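You operate a simulated robot arm through the tools that you are given. There is no shell and no other tool.

You are at the controls of a simulated two-armed robot. One attempt, no reset.

TASK
Shut the wall heater down for the summer and unplug it.
Fine: knob to 0, heater switch off, wall socket off, then the white plug onto the small wall shelf; keep your hands off the heater's hot case. Touch keys, switches and plugs with dry hands. Drop and damage nothing, leave nothing switched on.

Only the result counts: the job must be done as asked and must still hold three seconds after the hand-in. Knocking over, shifting, dropping, spilling or breaking anything else fails it.

THE ROBOT
Two 7-joint arms with fingered hands on one trunk that stands fixed in place. Base frame: the origin is at the foot of the trunk, x ahead of it, y to its left, z up. Readings come in cm, degrees, newtons and seconds.
The left shoulder is at [5, 21.4, 86.9], the right one opposite. With the tool pointing down near the work surface each hand reaches from about 44 to 90 cm from the base axis, measured 20 degrees to its own side. Payload 3 kg a hand.
The tool frame of a hand sits at the grasp point between the pads (the TCP): z along the fingers, y along the line on which they close. The tips reach 2.6 cm beyond it. Largest opening 13.2 cm; the body of the gripper starts 7.3 cm behind the TCP. The gripper is a hand of 3 fingers: y runs from the thumb to the fingers, the wrist lies at [0, 0, -22.9] in the tool frame, and closing takes about 1.5 s.
Orientation is that of the tool frame in the base frame, as [roll, pitch, yaw] about the fixed x, y, z axes, in that order (R = Rz(yaw) Ry(pitch) Rx(roll)). With the fingers straight down and closing along the base's y, the tool's x points along the base's -x, its y along +y and its z along -z.

THE INTERFACE
- The arms move only by the tool arm_command. It takes "left_commands", "right_commands" or both (then of equal length, played together; a hand with none holds still); each is a list that holds one entry, the list of rows, each a list of 6 numbers: the shift along the tool's x, y, z in cm, then the turn, a rotation vector about the tool's x, y, z in degrees. In form: [[[dx, dy, dz, wx, wy, wz], ...]]. A call has 1 to 20 rows; each row shifts and turns the commanded pose from where the row before left it, along the tool's axes as they then stand. "left_claw" and "right_claw" are, for a hand that has rows, the opening, from 0 (shut) to 1 (fully open), set as the call begins (left out, the last holds). Rows are played at 5 a second. More than 5 cm and 8.6 degrees between two rows, or a gripper value outside its range, and nothing of the call is played. Where a pose cannot be reached the arm comes as near as it can. A force on the tool above 60 N (or 10 N above the force at the start of the call, whichever is more), or a blocked arm, ends the call early, and 0.2 s more pass. Each finger travels about 7.2 cm/s and halts on what it meets, pressing with about 32 N; the grip force reading is that of the motor and also rises with nothing between the fingers. The clock runs only during rows and for 0.2 s after the last one: add rows that do not move to give the fingers time. It gives the time, the measured TCP pose, the force on the tool (base axes), the opening and the grip force at its end, in the units of the frame above (readings bear some noise), with the torque about the TCP (base axes, N m) and any sound that the robot's microphone picked up, and new pictures: "views" is both (left out), scene, wrist or none (wrist: the cameras of the hands that moved).
- Cameras (640 x 400 px; columns grow to the right, rows downward): "scene" is now at [2.84, -0.15, 151.17]; the picture's right is [0.08, -1.00, 0.00], its down [-0.60, -0.05, -0.80] and it looks along [0.80, 0.07, -0.60] (base axes); focal length 312 px, centre (320, 200). "left" rides on the left gripper at [-6.2, 0.3, -9.2] in its tool frame; the picture's right is [-0.05, -1.00, 0.00], its down [0.83, -0.04, -0.56] and it looks along [0.55, -0.03, 0.83] (tool axes); focal length 230 px, centre (320, 200). "right" rides on the right gripper at [6.1, 0.3, -9.2] in its tool frame; the picture's right is [-0.05, 1.00, 0.00], its down [-0.83, -0.04, -0.56] and it looks along [-0.55, -0.03, 0.83] (tool axes); focal length 230 px, centre (320, 200). There is no depth. A picture from a camera that has moved, and an enlarged one, comes with that camera's place and axes in the base frame and with its lens. The place of the scene camera against the robot may be out by one fixed shift of up to 1.8 cm in any direction.
- finger_targets(finger1, finger2, thumb_bend, hand): sets how far each is bent, from 0 (flat) to 1 (curled in); at 0.3 the hand is open as for a grip, at 0.7 the pads meet at the TCP. One left out holds its place. A second passes; each finger stops where it meets its share of the squeeze, and holds until it gets a number again. A gripper value or a shape takes the hand back. It gives what a move gives, with no picture; readings hold the bend of each and the force on the fingers (four entries, about 0 where the hand has none), thumb and palm.
- hand_shape(shape, hand): the hand has 3 fingers and takes this shape, open, in about a second: jaw (thumb against the fingers, like two jaws); tri (thumb and two fingers); tip (a fingertip pinch); poke (one finger out to press); point (the index stretched); flat (the hand flat); cup (the hand cupped); fist (a fist). The gripper value then closes the fingers along that shape, each until it touches; the sizes above hold for jaw. It gives what a move gives, with no picture.
- turn_head(pan, tilt): turns the head with the scene camera to pan (to the left, within 86 degrees either way) and tilt (down, from -29 to 69), counted from straight ahead of the robot. It gives what a move gives, and a new picture of the scene camera.
- close_up(camera, box): a new picture of the part [left, top, right, bottom] of that camera's present view, enlarged. The clock stands still meanwhile.
- finish_job(): hands the job in; it is judged then, once.

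Places have to be worked out from the pictures, the camera data and where the tool is seen. Open the grippers and draw the arms clear of the work before you hand the job in, unless the task says otherwise.

The tools are called after "Emit:" by a JSON object that holds its "api" and its "payload". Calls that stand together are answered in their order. arm_command: Moves the arms, as the interface text tells. Its arguments: {"type":"object","properties":{"left_commands":{"type":"array"},"left_claw":{"type":"number"},"right_commands":{"type":"array"},"right_claw":{"type":"number"},"views":{"type":"string","enum":["both","scene","wrist","none"]}},"required":[]} The other tools are called the same way: hand_shape (shape, hand) gives the hand a shape; finger_targets (finger1, finger2, thumb_bend, hand) moves the fingers one by one; turn_head (pan, tilt) turns the head that bears the scene camera; close_up (camera, box) takes an enlarged picture of a part of a camera's view; finish_job () hands the job in.

At the start:

```text
clock: 0.0
left_tcp_pos: [59.36, 39.64, 104.38]
left_ee_rot: [180.0, 0.0, -169.4]
left_wrist_force: [0.6, 0.0, -1.0]
left_ft_torque: [0.02, 0.03, -0.02]
left_width: 13.21
left_gripper_force: 0.0
left_shape: jaw
left_bend: [0.3, 0.3, 0.3]
left_finger forces: [0.1, 0.0, 0.1, 0.1, 0.0, 0.0]
right_tcp_pos: [67.48, -19.31, 106.0]
right_ee_rot: [180.0, 0.0, -169.5]
right_wrist_force: [0.4, -0.4, -0.3]
right_ft_torque: [0.02, 0.02, -0.01]
right_width: 13.19
right_gripper_force: 0.1
right_shape: jaw
right_bend: [0.3, 0.3, 0.3]
right_finger forces: [0.1, 0.0, 0.0, 0.0, 0.0, 0.0]
head pan, tilt: [4.8, 37.0]
```

scene: 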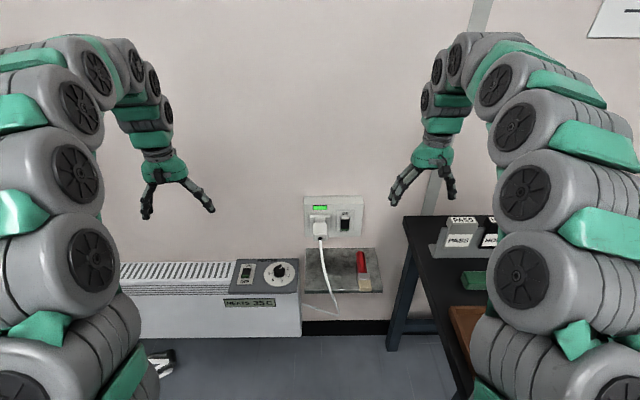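
right: 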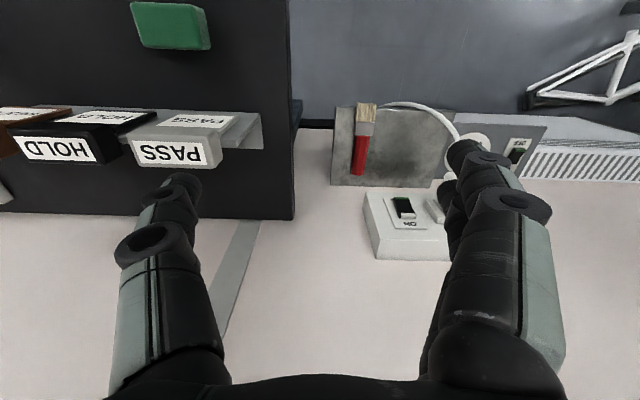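
left: 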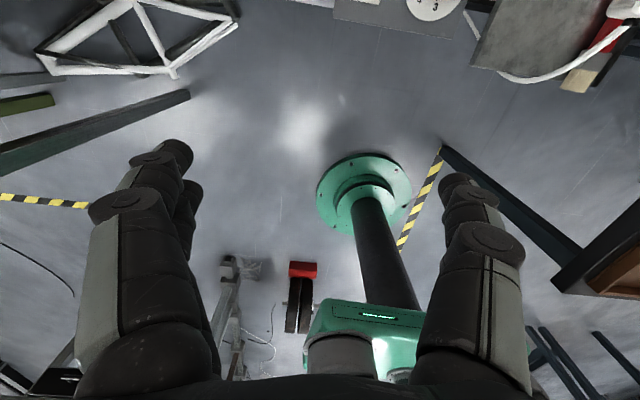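

I start by looking closer at the heater's panel, the socket and the shelf, before moving anything.

Emit:
{"api": "close_up", "payload": {"camera": "scene", "box": [220, 180, 400, 320]}}

Emit:
{"api": "close_up", "payload": {"camera": "scene", "box": [295, 185, 385, 245]}}

Emit:
{"api": "close_up", "payload": {"camera": "scene", "box": [225, 250, 315, 310]}}

Emit:
{"api": "close_up", "payload": {"camera": "right", "box": [320, 80, 560, 270]}}

```text
2.86 times, centred on (310, 250) of scene
camera zoom: at [2.84, -0.15, 151.17], right [0.08, -1.0, 0.0], down [-0.6, -0.05, -0.8], along [0.8, 0.07, -0.6], focal length 891 px, centre (349, 57)
```

zoom: 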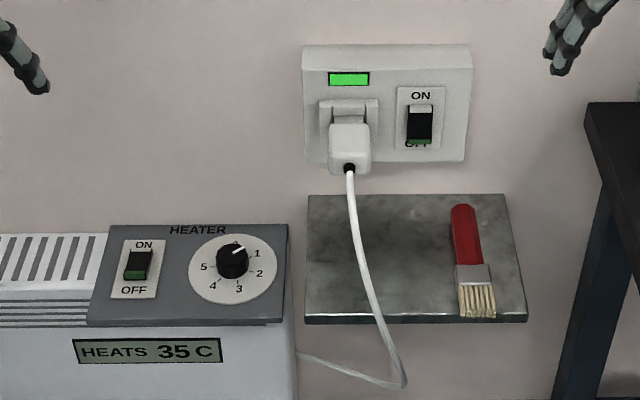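

```text
6.67 times, centred on (340, 215) of scene
camera zoom: at [2.84, -0.15, 151.17], right [0.08, -1.0, 0.0], down [-0.6, -0.05, -0.8], along [0.8, 0.07, -0.6], focal length 2078 px, centre (187, 100)
```

zoom: 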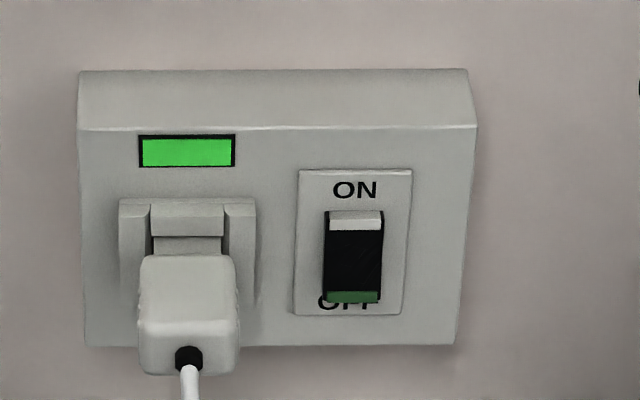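

```text
6.67 times, centred on (270, 280) of scene
camera zoom: at [2.84, -0.15, 151.17], right [0.08, -1.0, 0.0], down [-0.6, -0.05, -0.8], along [0.8, 0.07, -0.6], focal length 2078 px, centre (653, -333)
```

zoom: 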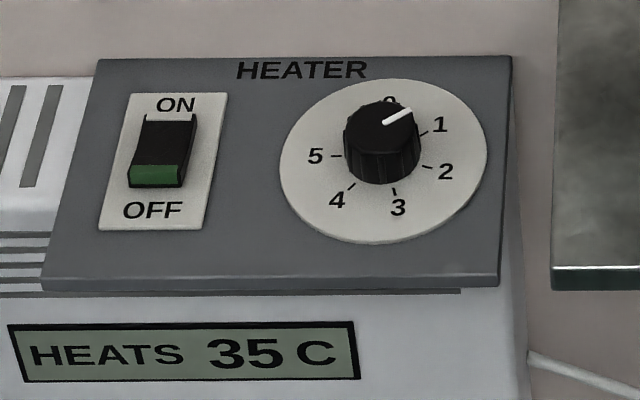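

```text
2.11 times, centred on (440, 175) of right
camera zoom: at [61.4, -20.19, 115.16], right [-0.13, 0.99, 0.0], down [0.82, 0.11, 0.56], along [0.55, 0.07, -0.83], focal length 484 px, centre (67, 253)
```

zoom: 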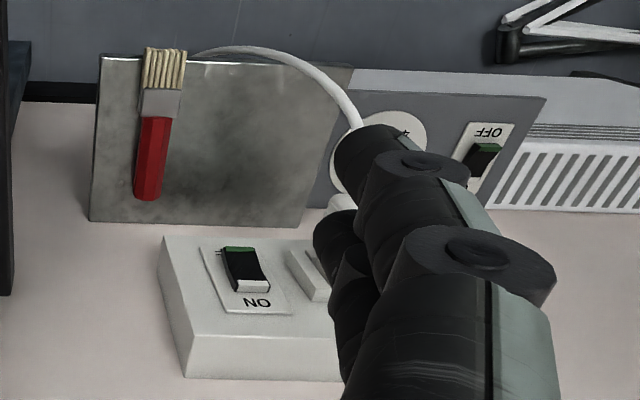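

The socket's lamp is green. By triangulating I judge the shelf top to be at z≈65, x 67–88. The wall is at x≈88, and the heater panel at z≈56–58, tilted slightly toward me, with the knob near (78, 22). I'll bring the left hand over the heater at a safe height, tilted forward so its camera looks down on the panel.

Emit:
{"api": "arm_command", "payload": {"left_commands": [[[0, 0, 0, 0, 0, 5.3], [0, 0, 0, 0, 0, 5.3], [-2, -4, 1, 0, 0, 0], [-2, -4, 1, 0, 0, 0], [-2, -4, 1, 0, 0, 0], [0, 0, 3, 0, -7.5, 0], [0, 0, 3, 0, -7.5, 0], [0, 0, 3, 0, -7.5, 0], [0, 0, 2, 0, -7.5, 0], [0, 0, 0, 0, -7.5, 0], [0, 0, 0, 0, -7.5, 0]]]}}

```text
clock: 2.4
left_tcp_pos: [67.28, 27.87, 90.64]
left_ee_rot: [-180.0, 45.1, 180.0]
left_wrist_force: [0.0, 0.0, -0.4]
left_ft_torque: [0.0, 0.01, 0.0]
left_width: 13.21
left_gripper_force: 0.1
left_shape: jaw
left_bend: [0.3, 0.3, 0.3]
left_finger forces: [0.0, 0.1, 0.0, 0.0, 0.1, 0.0]
right_tcp_pos: [67.45, -19.39, 106.0]
right_ee_rot: [-180.0, 0.1, -169.5]
right_wrist_force: [-1.2, 0.1, -0.5]
right_ft_torque: [-0.02, -0.01, 0.0]
right_width: 13.21
right_gripper_force: 0.0
right_shape: jaw
right_bend: [0.3, 0.3, 0.3]
right_finger forces: [0.0, 0.0, 0.1, 0.0, 0.0, 0.1]
head pan, tilt: [4.8, 37.0]
camera left: at [65.1, 27.95, 101.54], right [0.04, -1.0, 0.04], down [-0.98, -0.04, -0.2], along [0.2, -0.03, -0.98], focal length 230 px, centre (320, 200)
```

scene: 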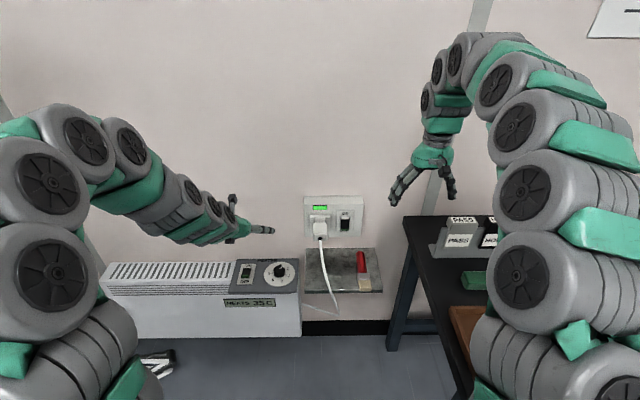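
left: 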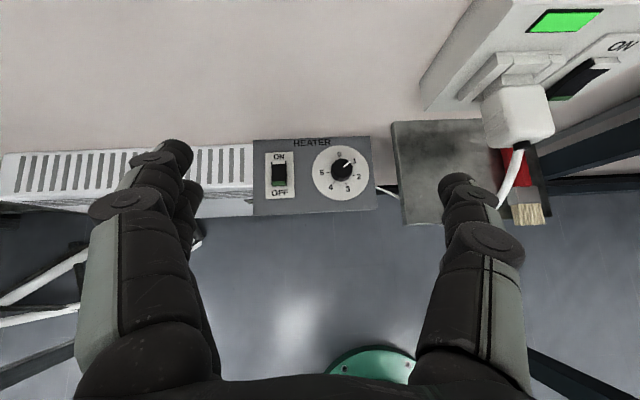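

Good view now. I'll zoom in on the panel, the knob and the socket.

Emit:
{"api": "close_up", "payload": {"camera": "left", "box": [250, 130, 390, 220]}}

Emit:
{"api": "close_up", "payload": {"camera": "left", "box": [380, 0, 640, 240]}}

Emit:
{"api": "close_up", "payload": {"camera": "scene", "box": [225, 250, 315, 310]}}

Emit:
{"api": "close_up", "payload": {"camera": "scene", "box": [380, 205, 520, 300]}}

```text
4.44 times, centred on (320, 175) of left
camera zoom: at [65.1, 27.95, 101.54], right [0.04, -1.0, 0.04], down [-0.98, -0.04, -0.2], along [0.2, -0.03, -0.98], focal length 1022 px, centre (320, 311)
```

zoom: 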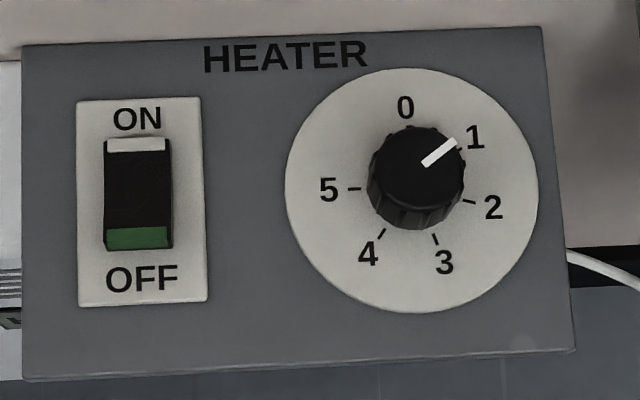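

```text
1.67 times, centred on (510, 120) of left
camera zoom: at [65.1, 27.95, 101.54], right [0.04, -1.0, 0.04], down [-0.98, -0.04, -0.2], along [0.2, -0.03, -0.98], focal length 384 px, centre (3, 333)
```

zoom: 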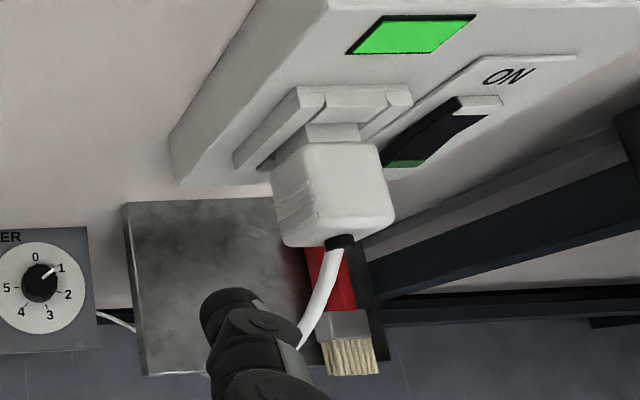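

```text
6.67 times, centred on (270, 280) of scene
camera zoom: at [2.84, -0.15, 151.17], right [0.08, -1.0, 0.0], down [-0.6, -0.05, -0.8], along [0.8, 0.07, -0.6], focal length 2078 px, centre (653, -333)
```

zoom: 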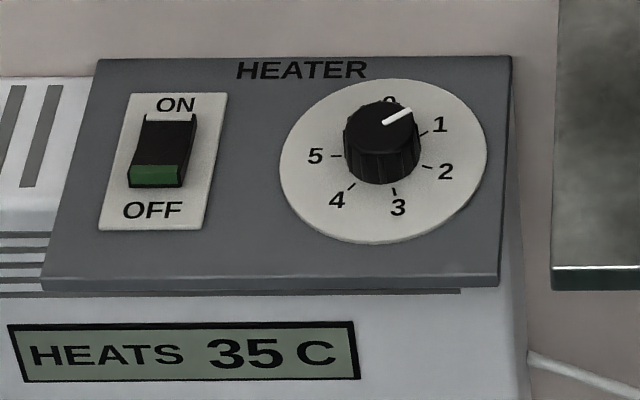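

```text
4.21 times, centred on (450, 252) of scene
camera zoom: at [2.84, -0.15, 151.17], right [0.08, -1.0, 0.0], down [-0.6, -0.05, -0.8], along [0.8, 0.07, -0.6], focal length 1312 px, centre (-227, -21)
```

zoom: 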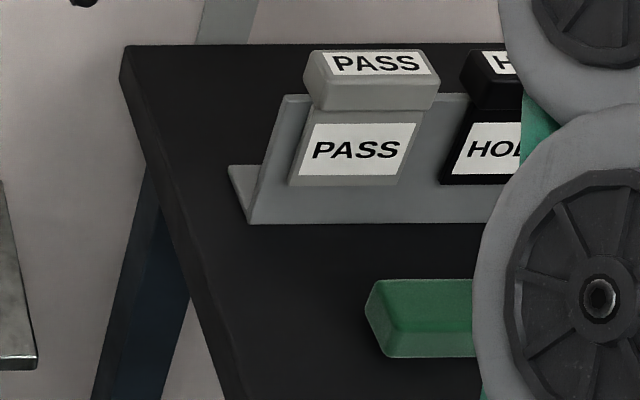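

The knob points at 1 and both rockers look ON. I judge the knob top at about (80.4, 22.4, 59.3), with the panel tilted about 9° toward me. The wall is at x≈88.3 and the shelf top at z≈63, y −15…13. I bring the left hand square to the panel and hover about 8 cm above the knob with a narrower opening.

Emit:
{"api": "arm_command", "payload": {"left_commands": [[[0, 0, 0, 0, 7.26, 0], [0, 0, 0, 0, 7.26, 0], [0, 0, 0, 0, 7.26, 0], [0, 0, 0, 0, 7.26, 0], [0, 0, 0, 0, 7.26, 0], [-1.36, -0.92, 3.98, 0, 0, 0], [-1.36, -0.92, 3.98, 0, 0, 0], [-1.36, -0.92, 3.98, 0, 0, 0], [-1.36, -0.92, 3.98, 0, 0, 0], [-1.36, -0.92, 3.98, 0, 0, 0], [-1.36, -0.92, 3.98, 0, 0, 0], [0, 0, 0, 0, 0, 0]]], "left_claw": 0.6}}

```text
clock: 5.0
left_tcp_pos: [79.2, 21.94, 68.17]
left_ee_rot: [179.9, 8.7, 179.8]
left_wrist_force: [0.6, 1.1, -0.2]
left_ft_torque: [0.0, 0.0, -0.02]
left_width: 7.95
left_gripper_force: 0.0
left_shape: jaw
left_bend: [0.71, 0.71, 0.71]
left_finger forces: [0.1, 0.0, 0.0, 0.1, 0.1, 0.0]
right_tcp_pos: [67.42, -19.38, 106.04]
right_ee_rot: [-180.0, 0.0, -169.5]
right_wrist_force: [-0.6, 0.6, -0.9]
right_ft_torque: [-0.01, 0.01, 0.01]
right_width: 13.18
right_gripper_force: 0.1
right_shape: jaw
right_bend: [0.3, 0.3, 0.3]
right_finger forces: [0.1, 0.1, 0.0, 0.0, 0.0, 0.0]
head pan, tilt: [4.8, 37.0]
camera left: at [83.81, 22.19, 78.19], right [0.05, -1.0, 0.01], down [-0.9, -0.04, 0.42], along [-0.42, -0.03, -0.91], focal length 230 px, centre (320, 200)
```

scene: 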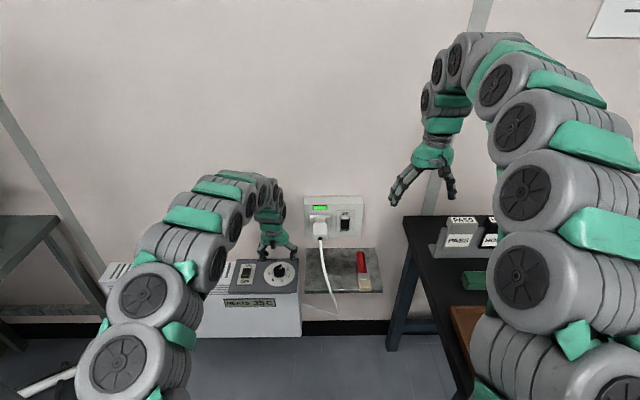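
left: 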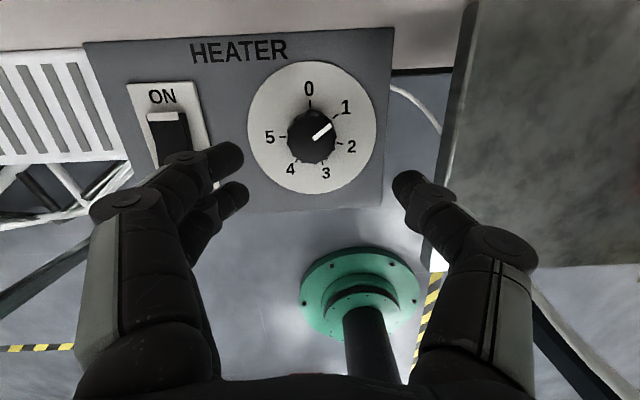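

The knob stands between the finger lines but a bit farther toward the wall. I zoom in to refine its place and height before descending.

Emit:
{"api": "close_up", "payload": {"camera": "left", "box": [80, 20, 400, 220]}}

Emit:
{"api": "close_up", "payload": {"camera": "scene", "box": [215, 220, 335, 300]}}

```text
2.00 times, centred on (240, 120) of left
camera zoom: at [83.81, 22.19, 78.19], right [0.05, -1.0, 0.01], down [-0.9, -0.04, 0.42], along [-0.42, -0.03, -0.91], focal length 460 px, centre (480, 360)
```

zoom: 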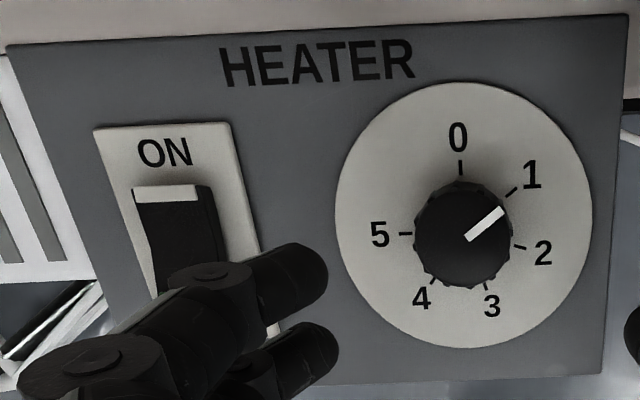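

```text
5.00 times, centred on (275, 260) of scene
camera zoom: at [2.84, -0.15, 151.17], right [0.08, -1.0, 0.0], down [-0.6, -0.05, -0.8], along [0.8, 0.07, -0.6], focal length 1559 px, centre (545, -100)
```

zoom: 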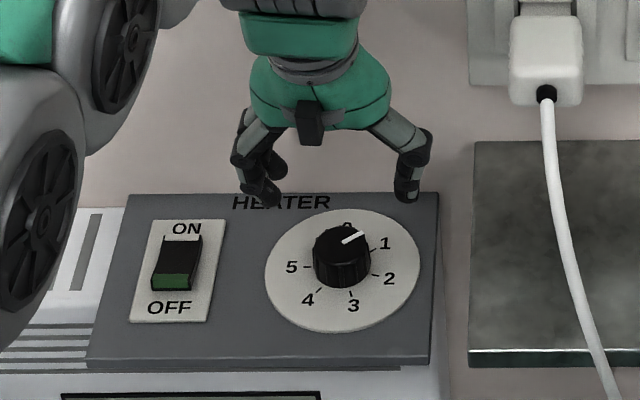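

I place the knob's axis foot at about (80.5, 22.5, 57.2), and it needs 54° counter-clockwise (seen from above) to reach 0. I turn the hand 27° clockwise first, then descend around the knob, staying clear of the panel.

Emit:
{"api": "arm_command", "payload": {"left_commands": [[[0.38, 0.6, 0, 0, 0, 6.75], [0, 0, 0, 0, 0, 6.75], [0, 0, 0, 0, 0, 6.75], [0, 0, 0, 0, 0, 6.75], [0, 0, 2.5, 0, 0, 0], [0, 0, 2.5, 0, 0, 0], [0, 0, 2.0, 0, 0, 0], [0, 0, 0, 0, 0, 0]]]}}

Emit:
{"api": "close_up", "payload": {"camera": "scene", "box": [215, 220, 335, 300]}}

Emit:
{"api": "close_up", "payload": {"camera": "left", "box": [160, 20, 480, 220]}}

```text
clock: 6.8
left_tcp_pos: [79.66, 22.72, 61.33]
left_ee_rot: [176.0, 7.9, 152.7]
left_wrist_force: [0.0, 0.7, -0.6]
left_ft_torque: [0.0, 0.01, -0.02]
left_width: 7.98
left_gripper_force: 0.0
left_shape: jaw
left_bend: [0.71, 0.71, 0.71]
left_finger forces: [0.0, 0.1, 0.0, 0.1, 0.1, 0.1]
right_tcp_pos: [67.53, -19.45, 106.1]
right_ee_rot: [-179.9, -0.2, -169.5]
right_wrist_force: [-0.4, -0.2, -0.7]
right_ft_torque: [0.0, 0.01, -0.04]
right_width: 13.22
right_gripper_force: 0.0
right_shape: jaw
right_bend: [0.3, 0.3, 0.3]
right_finger forces: [0.0, 0.0, 0.0, 0.1, 0.1, 0.1]
head pan, tilt: [4.8, 37.0]
camera left: at [83.97, 20.21, 71.31], right [-0.4, -0.91, -0.06], down [-0.83, 0.34, 0.43], along [-0.37, 0.23, -0.9], focal length 230 px, centre (320, 200)
```

scene: 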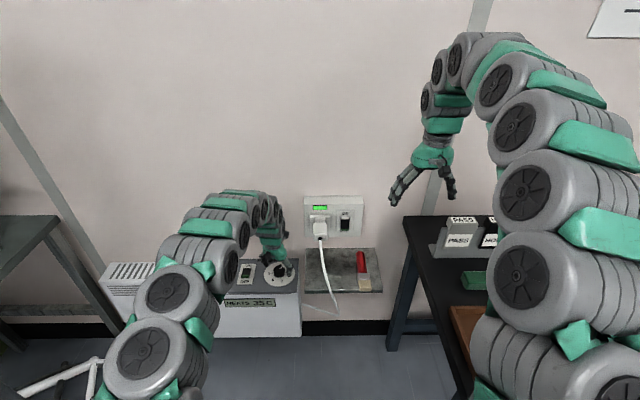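
left: 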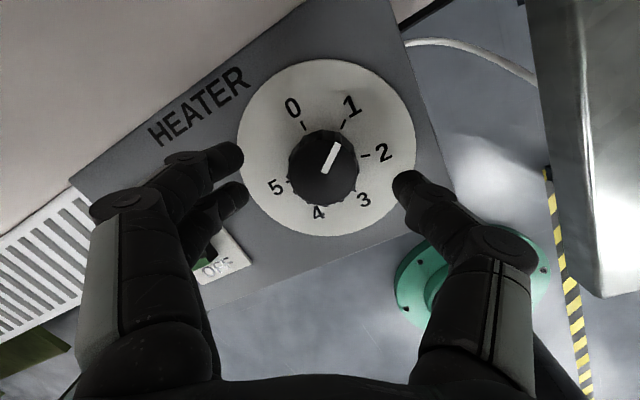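

```text
5.00 times, centred on (275, 260) of scene
camera zoom: at [2.84, -0.15, 151.17], right [0.08, -1.0, 0.0], down [-0.6, -0.05, -0.8], along [0.8, 0.07, -0.6], focal length 1559 px, centre (545, -100)
```

zoom: 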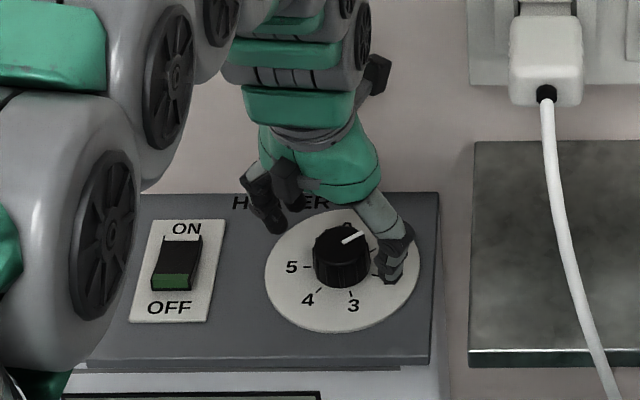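

```text
2.00 times, centred on (320, 120) of left
camera zoom: at [83.97, 20.21, 71.31], right [-0.4, -0.91, -0.06], down [-0.83, 0.34, 0.43], along [-0.37, 0.23, -0.9], focal length 460 px, centre (320, 360)
```

zoom: 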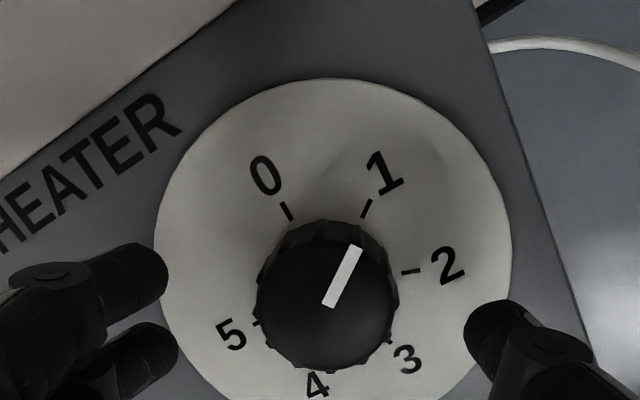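

The hand is nearly centred on the knob, and the tips are about 1.5 cm above the dial. I shift a few millimetres, go down 0.6 cm more, then close on the knob.

Emit:
{"api": "arm_command", "payload": {"left_commands": [[[-0.45, -0.1, 0, 0, 0, 0], [0, 0, 0.6, 0, 0, 0], [0, 0, 0, 0, 0, 0]]], "views": "none"}}

Emit:
{"api": "arm_command", "payload": {"left_commands": [[[0, 0, 0, 0, 0, 0], [0, 0, 0, 0, 0, 0], [0, 0, 0, 0, 0, 0], [0, 0, 0, 0, 0, 0], [0, 0, 0, 0, 0, 0], [0, 0, 0, 0, 0, 0]]], "left_claw": 0.2}}

Emit:
{"api": "close_up", "payload": {"camera": "scene", "box": [215, 220, 335, 300]}}

Emit:
{"api": "close_up", "payload": {"camera": "left", "box": [160, 20, 480, 220]}}

```text
clock: 7.6
left_tcp_pos: [80.24, 22.43, 60.67]
left_ee_rot: [176.0, 7.7, 152.7]
left_wrist_force: [-0.5, -0.4, -0.3]
left_ft_torque: [0.02, -0.04, 0.06]
left_width: 7.93
left_gripper_force: 0.1
left_shape: jaw
left_bend: [0.71, 0.71, 0.71]
left_finger forces: [0.1, 0.1, 0.1, 0.1, 0.1, 0.0]
right_tcp_pos: [67.52, -19.3, 106.1]
right_ee_rot: [180.0, 0.0, -169.5]
right_wrist_force: [0.1, 1.2, -0.2]
right_ft_torque: [0.0, 0.02, 0.01]
right_width: 13.19
right_gripper_force: 0.0
right_shape: jaw
right_bend: [0.3, 0.3, 0.3]
right_finger forces: [0.1, 0.0, 0.0, 0.0, 0.1, 0.1]
head pan, tilt: [4.8, 37.0]
```

```text
clock: 9.0
left_tcp_pos: [80.24, 22.45, 60.7]
left_ee_rot: [176.0, 7.8, 152.8]
left_wrist_force: [3.1, -1.5, -1.4]
left_ft_torque: [-0.01, -0.09, -0.02]
left_width: 3.2
left_gripper_force: 32.5
left_shape: jaw
left_bend: [0.73, 0.73, 0.7]
left_finger forces: [14.4, 14.7, 0.1, 0.1, 28.2, 0.0]
right_tcp_pos: [67.32, -19.44, 106.04]
right_ee_rot: [180.0, 0.0, -169.5]
right_wrist_force: [-0.4, 0.1, -0.3]
right_ft_torque: [0.02, 0.02, -0.01]
right_width: 13.21
right_gripper_force: 0.1
right_shape: jaw
right_bend: [0.3, 0.3, 0.3]
right_finger forces: [0.0, 0.1, 0.0, 0.1, 0.0, 0.0]
head pan, tilt: [4.8, 37.0]
camera left: at [84.39, 19.84, 70.65], right [-0.4, -0.91, -0.06], down [-0.83, 0.34, 0.43], along [-0.37, 0.23, -0.9], focal length 230 px, centre (320, 200)
```

scene: 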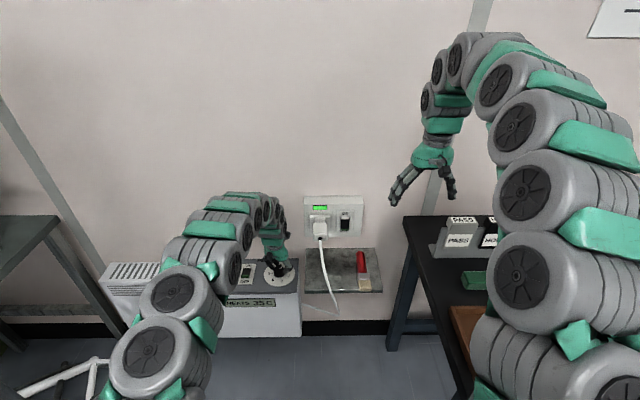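
left: 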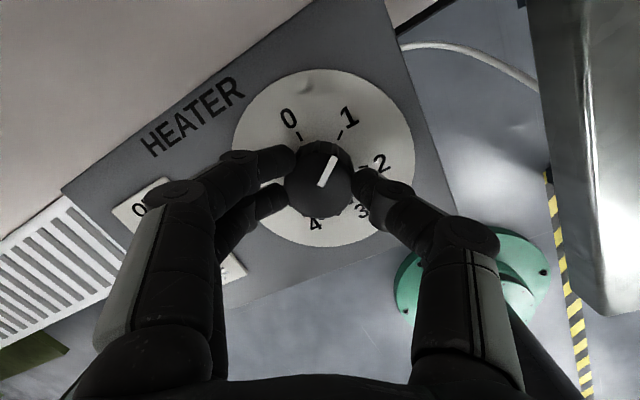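

```text
5.00 times, centred on (275, 260) of scene
camera zoom: at [2.85, -0.15, 151.17], right [0.08, -1.0, 0.0], down [-0.6, -0.05, -0.8], along [0.8, 0.07, -0.6], focal length 1559 px, centre (545, -100)
```

zoom: 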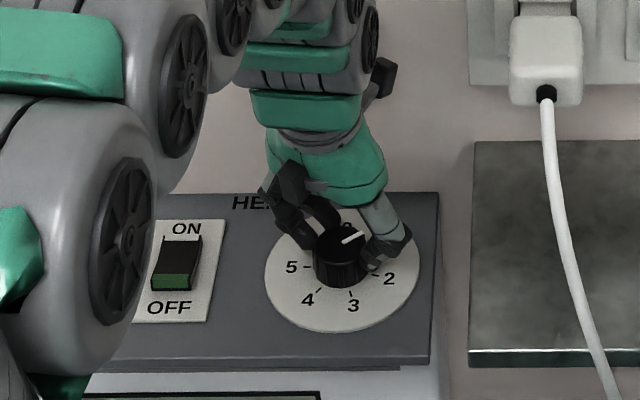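

```text
2.00 times, centred on (320, 120) of left
camera zoom: at [84.39, 19.84, 70.65], right [-0.4, -0.91, -0.06], down [-0.83, 0.34, 0.43], along [-0.37, 0.23, -0.9], focal length 460 px, centre (320, 360)
```

zoom: 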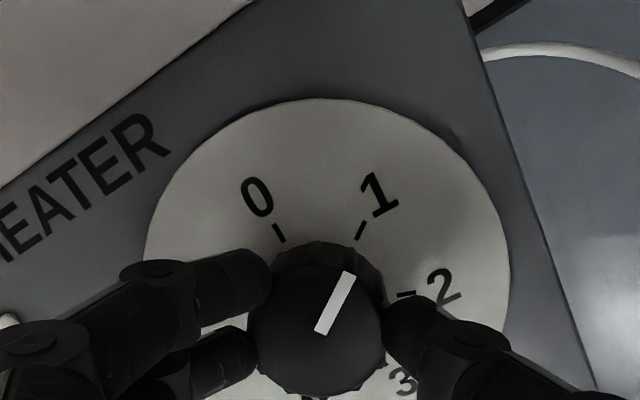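

The knob is gripped with fingers and thumb both loaded and low side force. Now I turn it 54° counter-clockwise toward 0.

Emit:
{"api": "arm_command", "payload": {"left_commands": [[[0, 0, 0, 0, 0, -6], [0, 0, 0, 0, 0, -6], [0, 0, 0, 0, 0, -6], [0, 0, 0, 0, 0, -6], [0, 0, 0, 0, 0, -6], [0, 0, 0, 0, 0, -6], [0, 0, 0, 0, 0, -6], [0, 0, 0, 0, 0, -6], [0, 0, 0, 0, 0, -6], [0, 0, 0, 0, 0, 0]]]}}

Emit:
{"api": "close_up", "payload": {"camera": "left", "box": [160, 20, 480, 220]}}

Emit:
{"api": "close_up", "payload": {"camera": "scene", "box": [215, 220, 335, 300]}}

```text
clock: 11.2
left_tcp_pos: [80.18, 22.66, 60.74]
left_ee_rot: [-176.0, 7.9, -152.6]
left_wrist_force: [25.4, 26.1, 6.8]
left_ft_torque: [0.96, -0.23, -0.06]
left_width: 3.05
left_gripper_force: 32.0
left_shape: jaw
left_bend: [0.73, 0.74, 0.7]
left_finger forces: [26.2, 18.1, 0.0, 0.1, 24.4, 0.1]
right_tcp_pos: [67.38, -19.45, 106.01]
right_ee_rot: [179.9, 0.0, -169.4]
right_wrist_force: [0.3, 0.0, -0.2]
right_ft_torque: [0.02, 0.0, 0.02]
right_width: 13.18
right_gripper_force: 0.0
right_shape: jaw
right_bend: [0.3, 0.3, 0.3]
right_finger forces: [0.1, 0.1, 0.0, 0.0, 0.1, 0.0]
head pan, tilt: [4.8, 37.0]
camera left: at [84.01, 25.65, 70.75], right [0.49, -0.87, 0.08], down [-0.8, -0.42, 0.44], along [-0.35, -0.28, -0.9], focal length 230 px, centre (320, 200)
```

scene: 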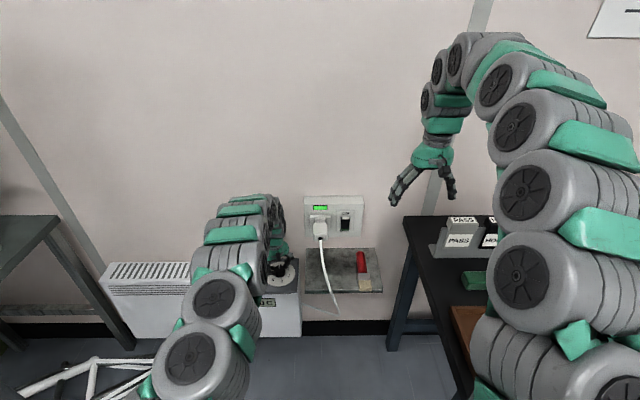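
left: 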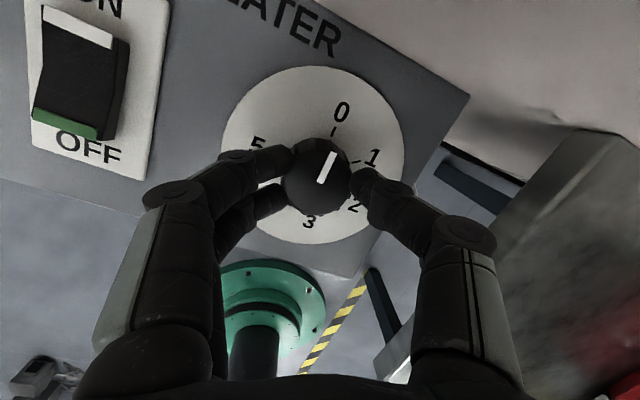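

```text
2.00 times, centred on (320, 120) of left
camera zoom: at [84.01, 25.65, 70.75], right [0.49, -0.87, 0.08], down [-0.8, -0.42, 0.44], along [-0.35, -0.28, -0.9], focal length 460 px, centre (320, 360)
```

zoom: 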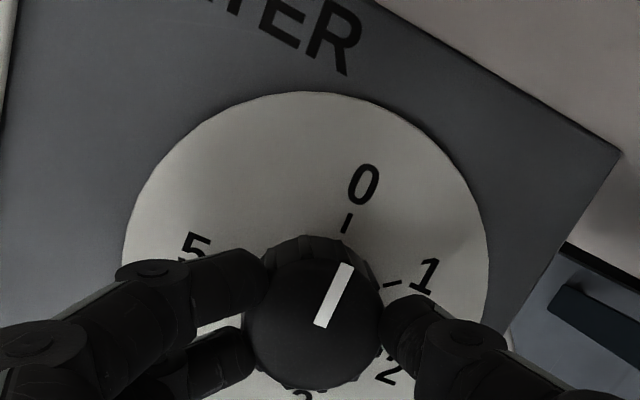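

```text
5.00 times, centred on (275, 260) of scene
camera zoom: at [2.85, -0.12, 151.16], right [0.08, -1.0, 0.0], down [-0.6, -0.05, -0.8], along [0.8, 0.07, -0.6], focal length 1559 px, centre (545, -100)
```

zoom: 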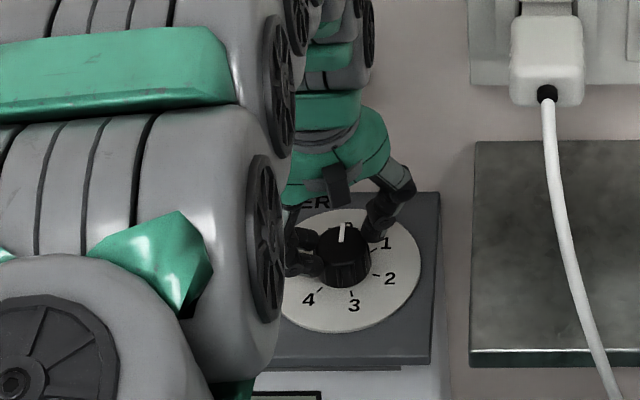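

The pointer moved with the hand and now lines up with the 0 tick. I release, rise and check.

Emit:
{"api": "arm_command", "payload": {"left_commands": [[[0, 0, 0, 0, 0, 0], [0, 0, 0, 0, 0, 0], [0, 0, 0, 0, 0, 0], [0, 0, 0, 0, 0, 0], [0, 0, 0, 0, 0, 0], [0, 0, -2, 0, 0, 0], [0, 0, -3, 0, 0, 0], [0, 0, -3, 0, 0, 6.75], [0, 0, 0, 0, 0, 6.75], [0, 0, 0, 0, 0, 6.75], [0, 0, 0, 0, 0, 6.75], [0, 0, 0, 0, 0, 0]]], "left_claw": 0.6}}

Emit:
{"api": "close_up", "payload": {"camera": "left", "box": [80, 20, 400, 220]}}

Emit:
{"api": "close_up", "payload": {"camera": "scene", "box": [215, 220, 335, 300]}}

```text
clock: 13.8
left_tcp_pos: [78.88, 22.53, 68.72]
left_ee_rot: [-180.0, 8.7, 179.9]
left_wrist_force: [0.1, -0.3, -0.3]
left_ft_torque: [0.02, -0.01, -0.03]
left_width: 7.86
left_gripper_force: 0.0
left_shape: jaw
left_bend: [0.71, 0.71, 0.71]
left_finger forces: [0.0, 0.1, 0.1, 0.0, 0.0, 0.1]
right_tcp_pos: [67.44, -19.3, 105.96]
right_ee_rot: [179.9, 0.0, -169.5]
right_wrist_force: [-0.6, -0.4, -0.5]
right_ft_torque: [0.0, 0.01, -0.02]
right_width: 13.22
right_gripper_force: 0.0
right_shape: jaw
right_bend: [0.3, 0.3, 0.3]
right_finger forces: [0.0, 0.1, 0.0, 0.0, 0.0, 0.1]
head pan, tilt: [4.8, 37.0]
camera left: at [83.51, 22.76, 78.69], right [0.05, -1.0, 0.01], down [-0.91, -0.04, 0.42], along [-0.42, -0.03, -0.91], focal length 230 px, centre (320, 200)
```

scene: 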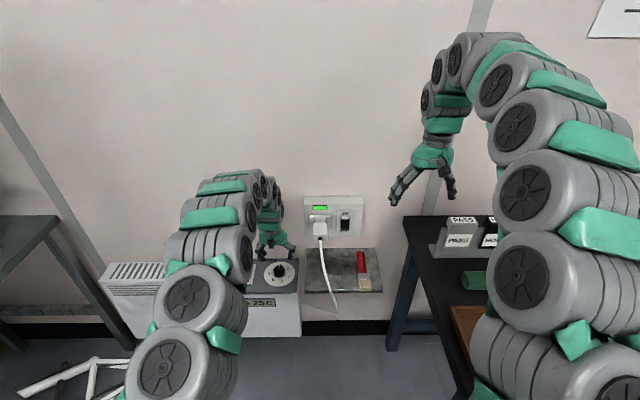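
left: 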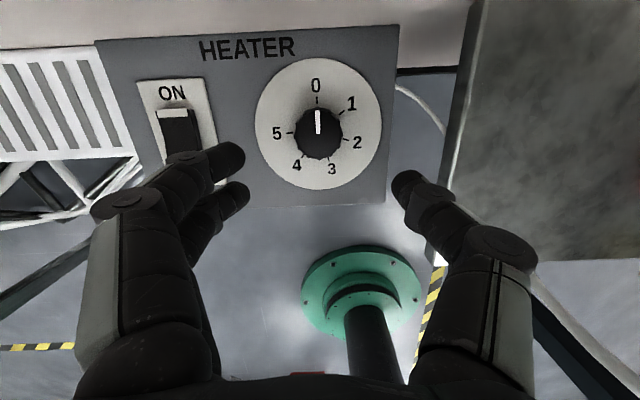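

```text
2.00 times, centred on (240, 120) of left
camera zoom: at [83.51, 22.76, 78.69], right [0.05, -1.0, 0.01], down [-0.91, -0.04, 0.42], along [-0.42, -0.03, -0.91], focal length 460 px, centre (480, 360)
```

zoom: 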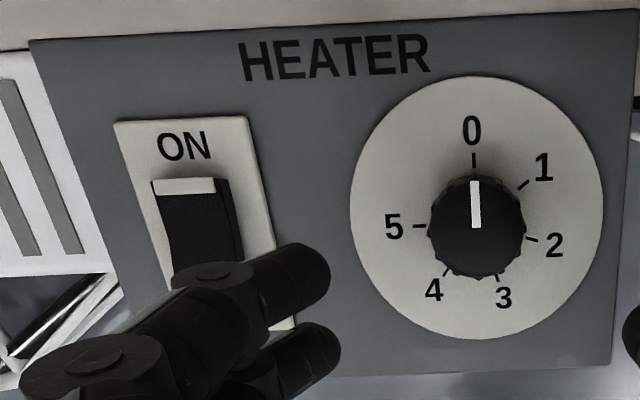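

```text
5.00 times, centred on (275, 260) of scene
camera zoom: at [2.84, -0.15, 151.17], right [0.08, -1.0, 0.0], down [-0.6, -0.05, -0.8], along [0.8, 0.07, -0.6], focal length 1559 px, centre (545, -100)
```

zoom: 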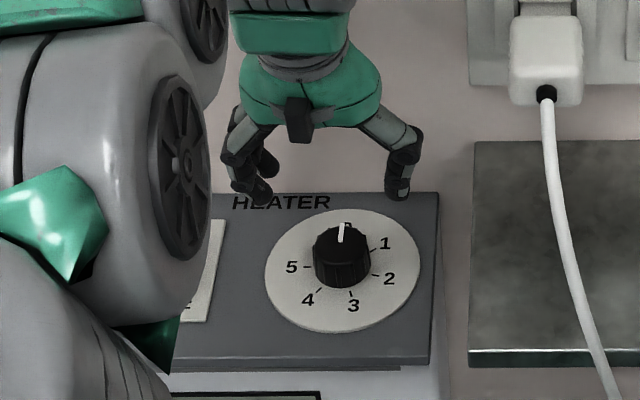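

The knob stands exactly at 0. Next is the heater switch, with its rocker at x≈76.6–81.2, y≈34.7. I rise, move over it and take the poke shape so I can see where the poking tip sits.

Emit:
{"api": "arm_command", "payload": {"left_commands": [[[0, 0, -2.75, 0, 0, 0], [0, 0, -2.75, 0, 0, 0], [1.03, 4.07, 0, 0, 0, 0], [1.03, 4.07, 0, 0, 0, 0], [1.03, 4.07, 0, 0, 0, 0]]], "views": "none"}}

Emit:
{"api": "hand_shape", "payload": {"hand": "left", "shape": "poke"}}

Emit:
{"api": "arm_command", "payload": {"left_commands": [[[0, 0, 0, 0, 0, 0]]]}}

Emit:
{"api": "close_up", "payload": {"camera": "left", "box": [200, 60, 440, 210]}}

Emit:
{"api": "close_up", "payload": {"camera": "scene", "box": [195, 220, 315, 300]}}

```text
clock: 15.0
left_tcp_pos: [75.02, 34.64, 73.67]
left_ee_rot: [-179.9, 8.7, 180.0]
left_wrist_force: [-0.4, 0.3, -0.4]
left_ft_torque: [0.03, 0.0, 0.04]
left_width: 7.89
left_gripper_force: 0.0
left_shape: jaw
left_bend: [0.71, 0.71, 0.71]
left_finger forces: [0.0, 0.0, 0.0, 0.1, 0.1, 0.0]
right_tcp_pos: [67.4, -19.38, 105.94]
right_ee_rot: [-179.9, 0.1, -169.6]
right_wrist_force: [0.1, 0.4, -0.5]
right_ft_torque: [-0.04, -0.03, -0.02]
right_width: 13.19
right_gripper_force: 0.0
right_shape: jaw
right_bend: [0.3, 0.3, 0.3]
right_finger forces: [0.0, 0.0, 0.0, 0.1, 0.0, 0.1]
head pan, tilt: [4.8, 37.0]
```

```text
clock: 15.9
left_tcp_pos: [74.95, 34.7, 73.58]
left_ee_rot: [-180.0, 8.7, 179.8]
left_wrist_force: [0.3, 0.0, 0.2]
left_ft_torque: [0.0, -0.01, 0.0]
left_width: 0.0
left_gripper_force: 0.1
left_shape: poke
left_bend: [1.0, 1.0, 0.45]
left_finger forces: [0.1, 0.0, 0.1, 0.1, 0.0, 0.1]
right_tcp_pos: [67.39, -19.39, 106.03]
right_ee_rot: [-180.0, 0.0, -169.5]
right_wrist_force: [-1.1, 0.3, -0.4]
right_ft_torque: [0.03, 0.01, -0.01]
right_width: 13.19
right_gripper_force: 0.0
right_shape: jaw
right_bend: [0.3, 0.3, 0.3]
right_finger forces: [0.0, 0.0, 0.0, 0.0, 0.0, 0.0]
head pan, tilt: [4.8, 37.0]
```

```text
clock: 16.3
left_tcp_pos: [74.89, 34.7, 73.75]
left_ee_rot: [180.0, 8.7, -179.9]
left_wrist_force: [-0.4, -0.6, -0.6]
left_ft_torque: [0.01, -0.03, 0.03]
left_width: 0.0
left_gripper_force: 0.0
left_shape: poke
left_bend: [1.0, 1.0, 0.45]
left_finger forces: [0.0, 0.0, 0.1, 0.0, 0.1, 0.0]
right_tcp_pos: [67.45, -19.3, 106.09]
right_ee_rot: [-180.0, 0.0, -169.4]
right_wrist_force: [-0.7, 0.3, -0.1]
right_ft_torque: [0.01, -0.01, -0.01]
right_width: 13.18
right_gripper_force: 0.0
right_shape: jaw
right_bend: [0.3, 0.3, 0.3]
right_finger forces: [0.0, 0.0, 0.0, 0.0, 0.1, 0.0]
head pan, tilt: [4.8, 37.0]
camera left: at [79.65, 34.95, 83.68], right [0.05, -1.0, 0.01], down [-0.91, -0.04, 0.42], along [-0.42, -0.03, -0.91], focal length 230 px, centre (320, 200)
```

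scene: 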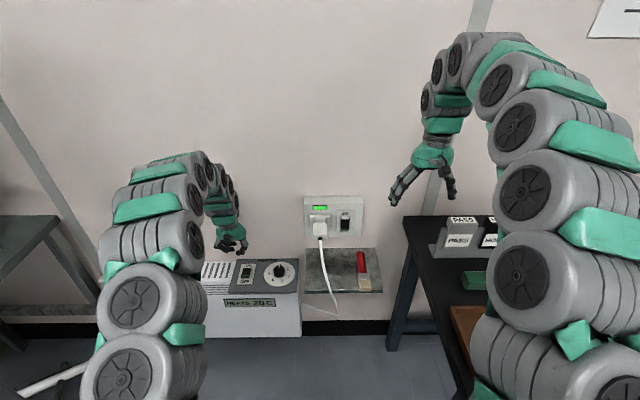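
left: 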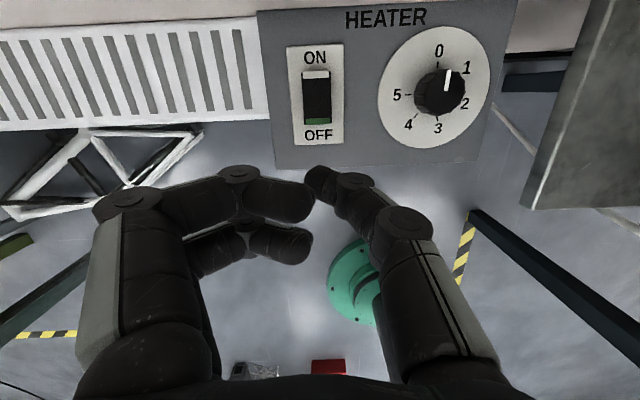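

```text
2.67 times, centred on (320, 135) of left
camera zoom: at [79.65, 34.95, 83.68], right [0.05, -1.0, 0.01], down [-0.91, -0.04, 0.42], along [-0.42, -0.03, -0.91], focal length 614 px, centre (320, 373)
```

zoom: 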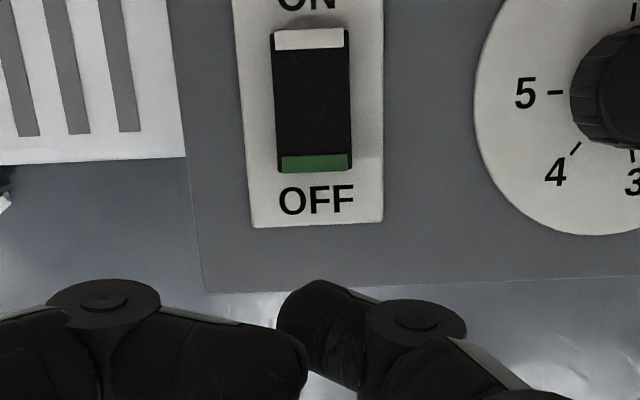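

```text
5.00 times, centred on (255, 260) of scene
camera zoom: at [2.84, -0.15, 151.17], right [0.08, -1.0, 0.0], down [-0.6, -0.05, -0.8], along [0.8, 0.07, -0.6], focal length 1559 px, centre (645, -100)
```

zoom: 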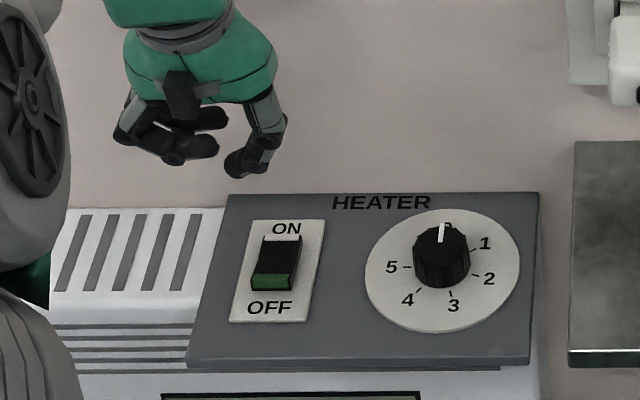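

The display now reads a lower temperature, so the knob works. In the poke shape the thumb is the lowest tip, about 2 cm beyond the TCP on the axis. I go down along the panel normal toward the OFF half of the rocker and stop about 2 cm short to check.

Emit:
{"api": "arm_command", "payload": {"left_commands": [[[-0.14, -0.1, 4, 0, 0, 0], [0, 0, 3.5, 0, 0, 0], [0, 0, 2, 0, 0, 0], [0, 0, 0, 0, 0, 0]]]}}

Emit:
{"api": "close_up", "payload": {"camera": "left", "box": [200, 60, 440, 210]}}

Emit:
{"api": "close_up", "payload": {"camera": "scene", "box": [205, 230, 295, 290]}}

```text
clock: 17.3
left_tcp_pos: [76.93, 34.59, 64.28]
left_ee_rot: [-180.0, 8.7, 180.0]
left_wrist_force: [0.0, 0.2, -0.1]
left_ft_torque: [-0.02, -0.01, -0.04]
left_width: 0.0
left_gripper_force: 0.0
left_shape: poke
left_bend: [1.0, 1.0, 0.45]
left_finger forces: [0.0, 0.0, 0.1, 0.1, 0.1, 0.0]
right_tcp_pos: [67.3, -19.31, 106.04]
right_ee_rot: [180.0, 0.0, -169.5]
right_wrist_force: [0.4, -0.6, -0.7]
right_ft_torque: [0.0, -0.04, -0.01]
right_width: 13.19
right_gripper_force: 0.1
right_shape: jaw
right_bend: [0.3, 0.3, 0.3]
right_finger forces: [0.0, 0.1, 0.1, 0.1, 0.1, 0.0]
head pan, tilt: [4.8, 37.0]
camera left: at [81.55, 34.84, 74.31], right [0.05, -1.0, 0.01], down [-0.91, -0.04, 0.42], along [-0.42, -0.03, -0.91], focal length 230 px, centre (320, 200)
```

scene: 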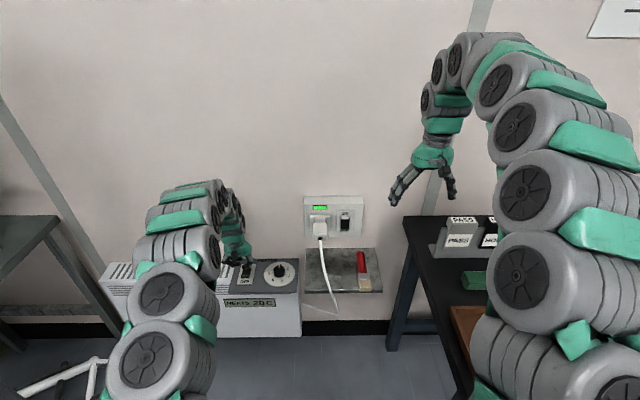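
left: 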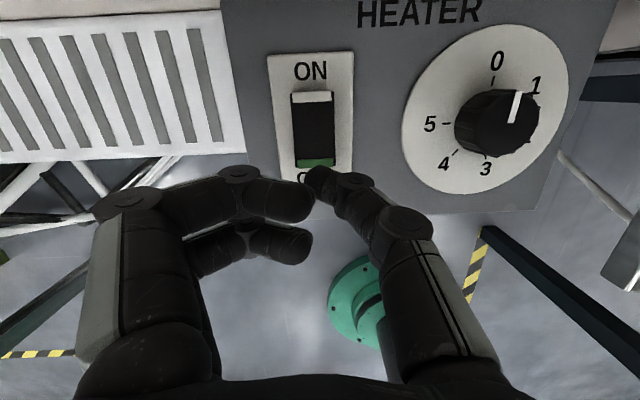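

```text
2.67 times, centred on (320, 135) of left
camera zoom: at [81.55, 34.84, 74.31], right [0.05, -1.0, 0.01], down [-0.91, -0.04, 0.42], along [-0.42, -0.03, -0.91], focal length 614 px, centre (320, 373)
```

zoom: 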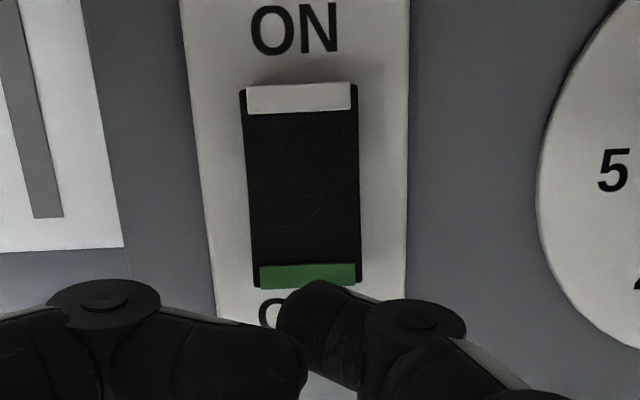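

```text
6.67 times, centred on (250, 260) of scene
camera zoom: at [2.84, -0.15, 151.17], right [0.08, -1.0, 0.0], down [-0.6, -0.05, -0.8], along [0.8, 0.07, -0.6], focal length 2078 px, centre (787, -200)
```

zoom: 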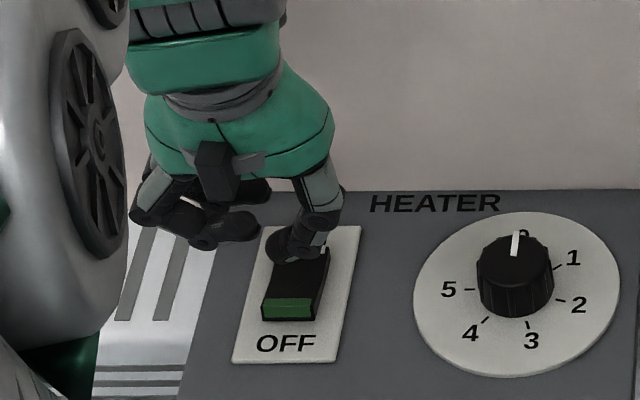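

The thumb tip lies over the rocker's line at about (77.7, 34.9, 62.5). I shift 0.7 cm toward the OFF end and descend in small steps, watching force and sound.

Emit:
{"api": "arm_command", "payload": {"left_commands": [[[0.7, 0, 0, 0, 0, 0], [0, 0, 1.5, 0, 0, 0], [0, 0, 0.7, 0, 0, 0], [0, 0, 0, 0, 0, 0]]]}}

Emit:
{"api": "close_up", "payload": {"camera": "left", "box": [200, 60, 440, 210]}}

Emit:
{"api": "close_up", "payload": {"camera": "scene", "box": [205, 230, 295, 290]}}

```text
clock: 18.3
left_tcp_pos: [76.35, 34.6, 61.98]
left_ee_rot: [180.0, 8.7, -179.9]
left_wrist_force: [1.0, -0.7, 0.7]
left_ft_torque: [-0.02, 0.01, 0.01]
left_width: 0.0
left_gripper_force: 0.1
left_shape: poke
left_bend: [1.0, 1.0, 0.45]
left_finger forces: [0.0, 0.1, 0.0, 0.0, 0.0, 0.0]
right_tcp_pos: [67.42, -19.28, 106.04]
right_ee_rot: [-179.9, 0.0, -169.6]
right_wrist_force: [0.5, 0.8, 0.0]
right_ft_torque: [0.0, 0.01, -0.01]
right_width: 13.2
right_gripper_force: 0.1
right_shape: jaw
right_bend: [0.3, 0.3, 0.3]
right_finger forces: [0.0, 0.0, 0.0, 0.0, 0.0, 0.0]
head pan, tilt: [4.8, 37.0]
camera left: at [80.96, 34.79, 72.06], right [0.05, -1.0, 0.01], down [-0.91, -0.04, 0.42], along [-0.42, -0.03, -0.91], focal length 230 px, centre (320, 200)
```

scene: 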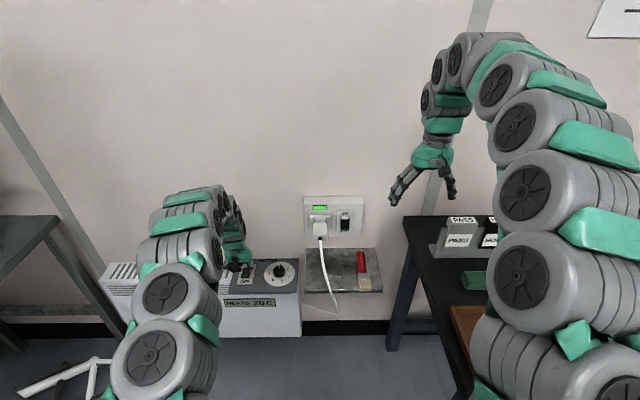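
left: 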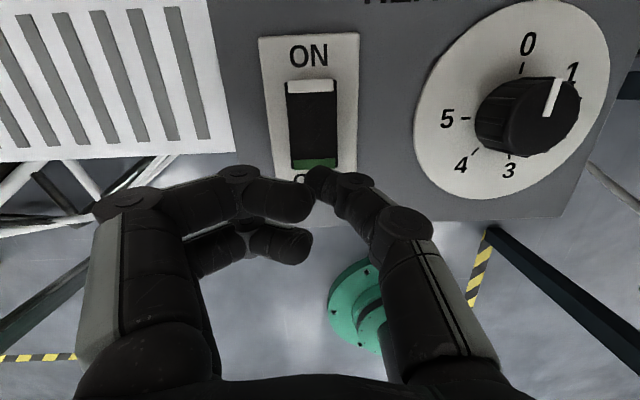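

```text
2.67 times, centred on (320, 135) of left
camera zoom: at [80.96, 34.79, 72.06], right [0.05, -1.0, 0.01], down [-0.91, -0.04, 0.42], along [-0.42, -0.03, -0.91], focal length 614 px, centre (320, 373)
```

zoom: 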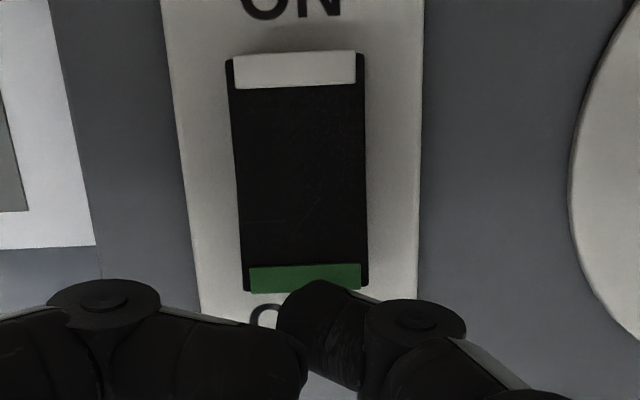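

```text
6.67 times, centred on (250, 260) of scene
camera zoom: at [2.84, -0.15, 151.17], right [0.08, -1.0, 0.0], down [-0.6, -0.05, -0.8], along [0.8, 0.07, -0.6], focal length 2078 px, centre (787, -200)
```

zoom: 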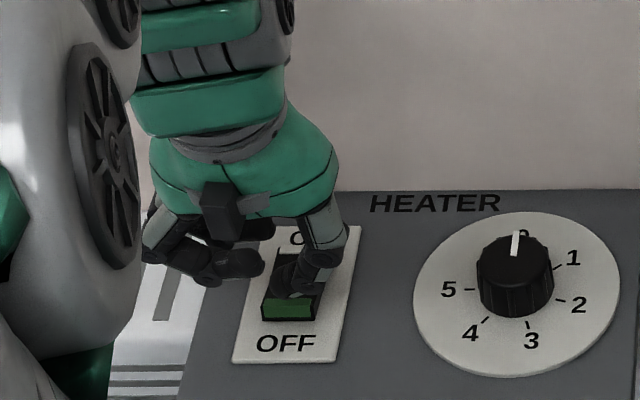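

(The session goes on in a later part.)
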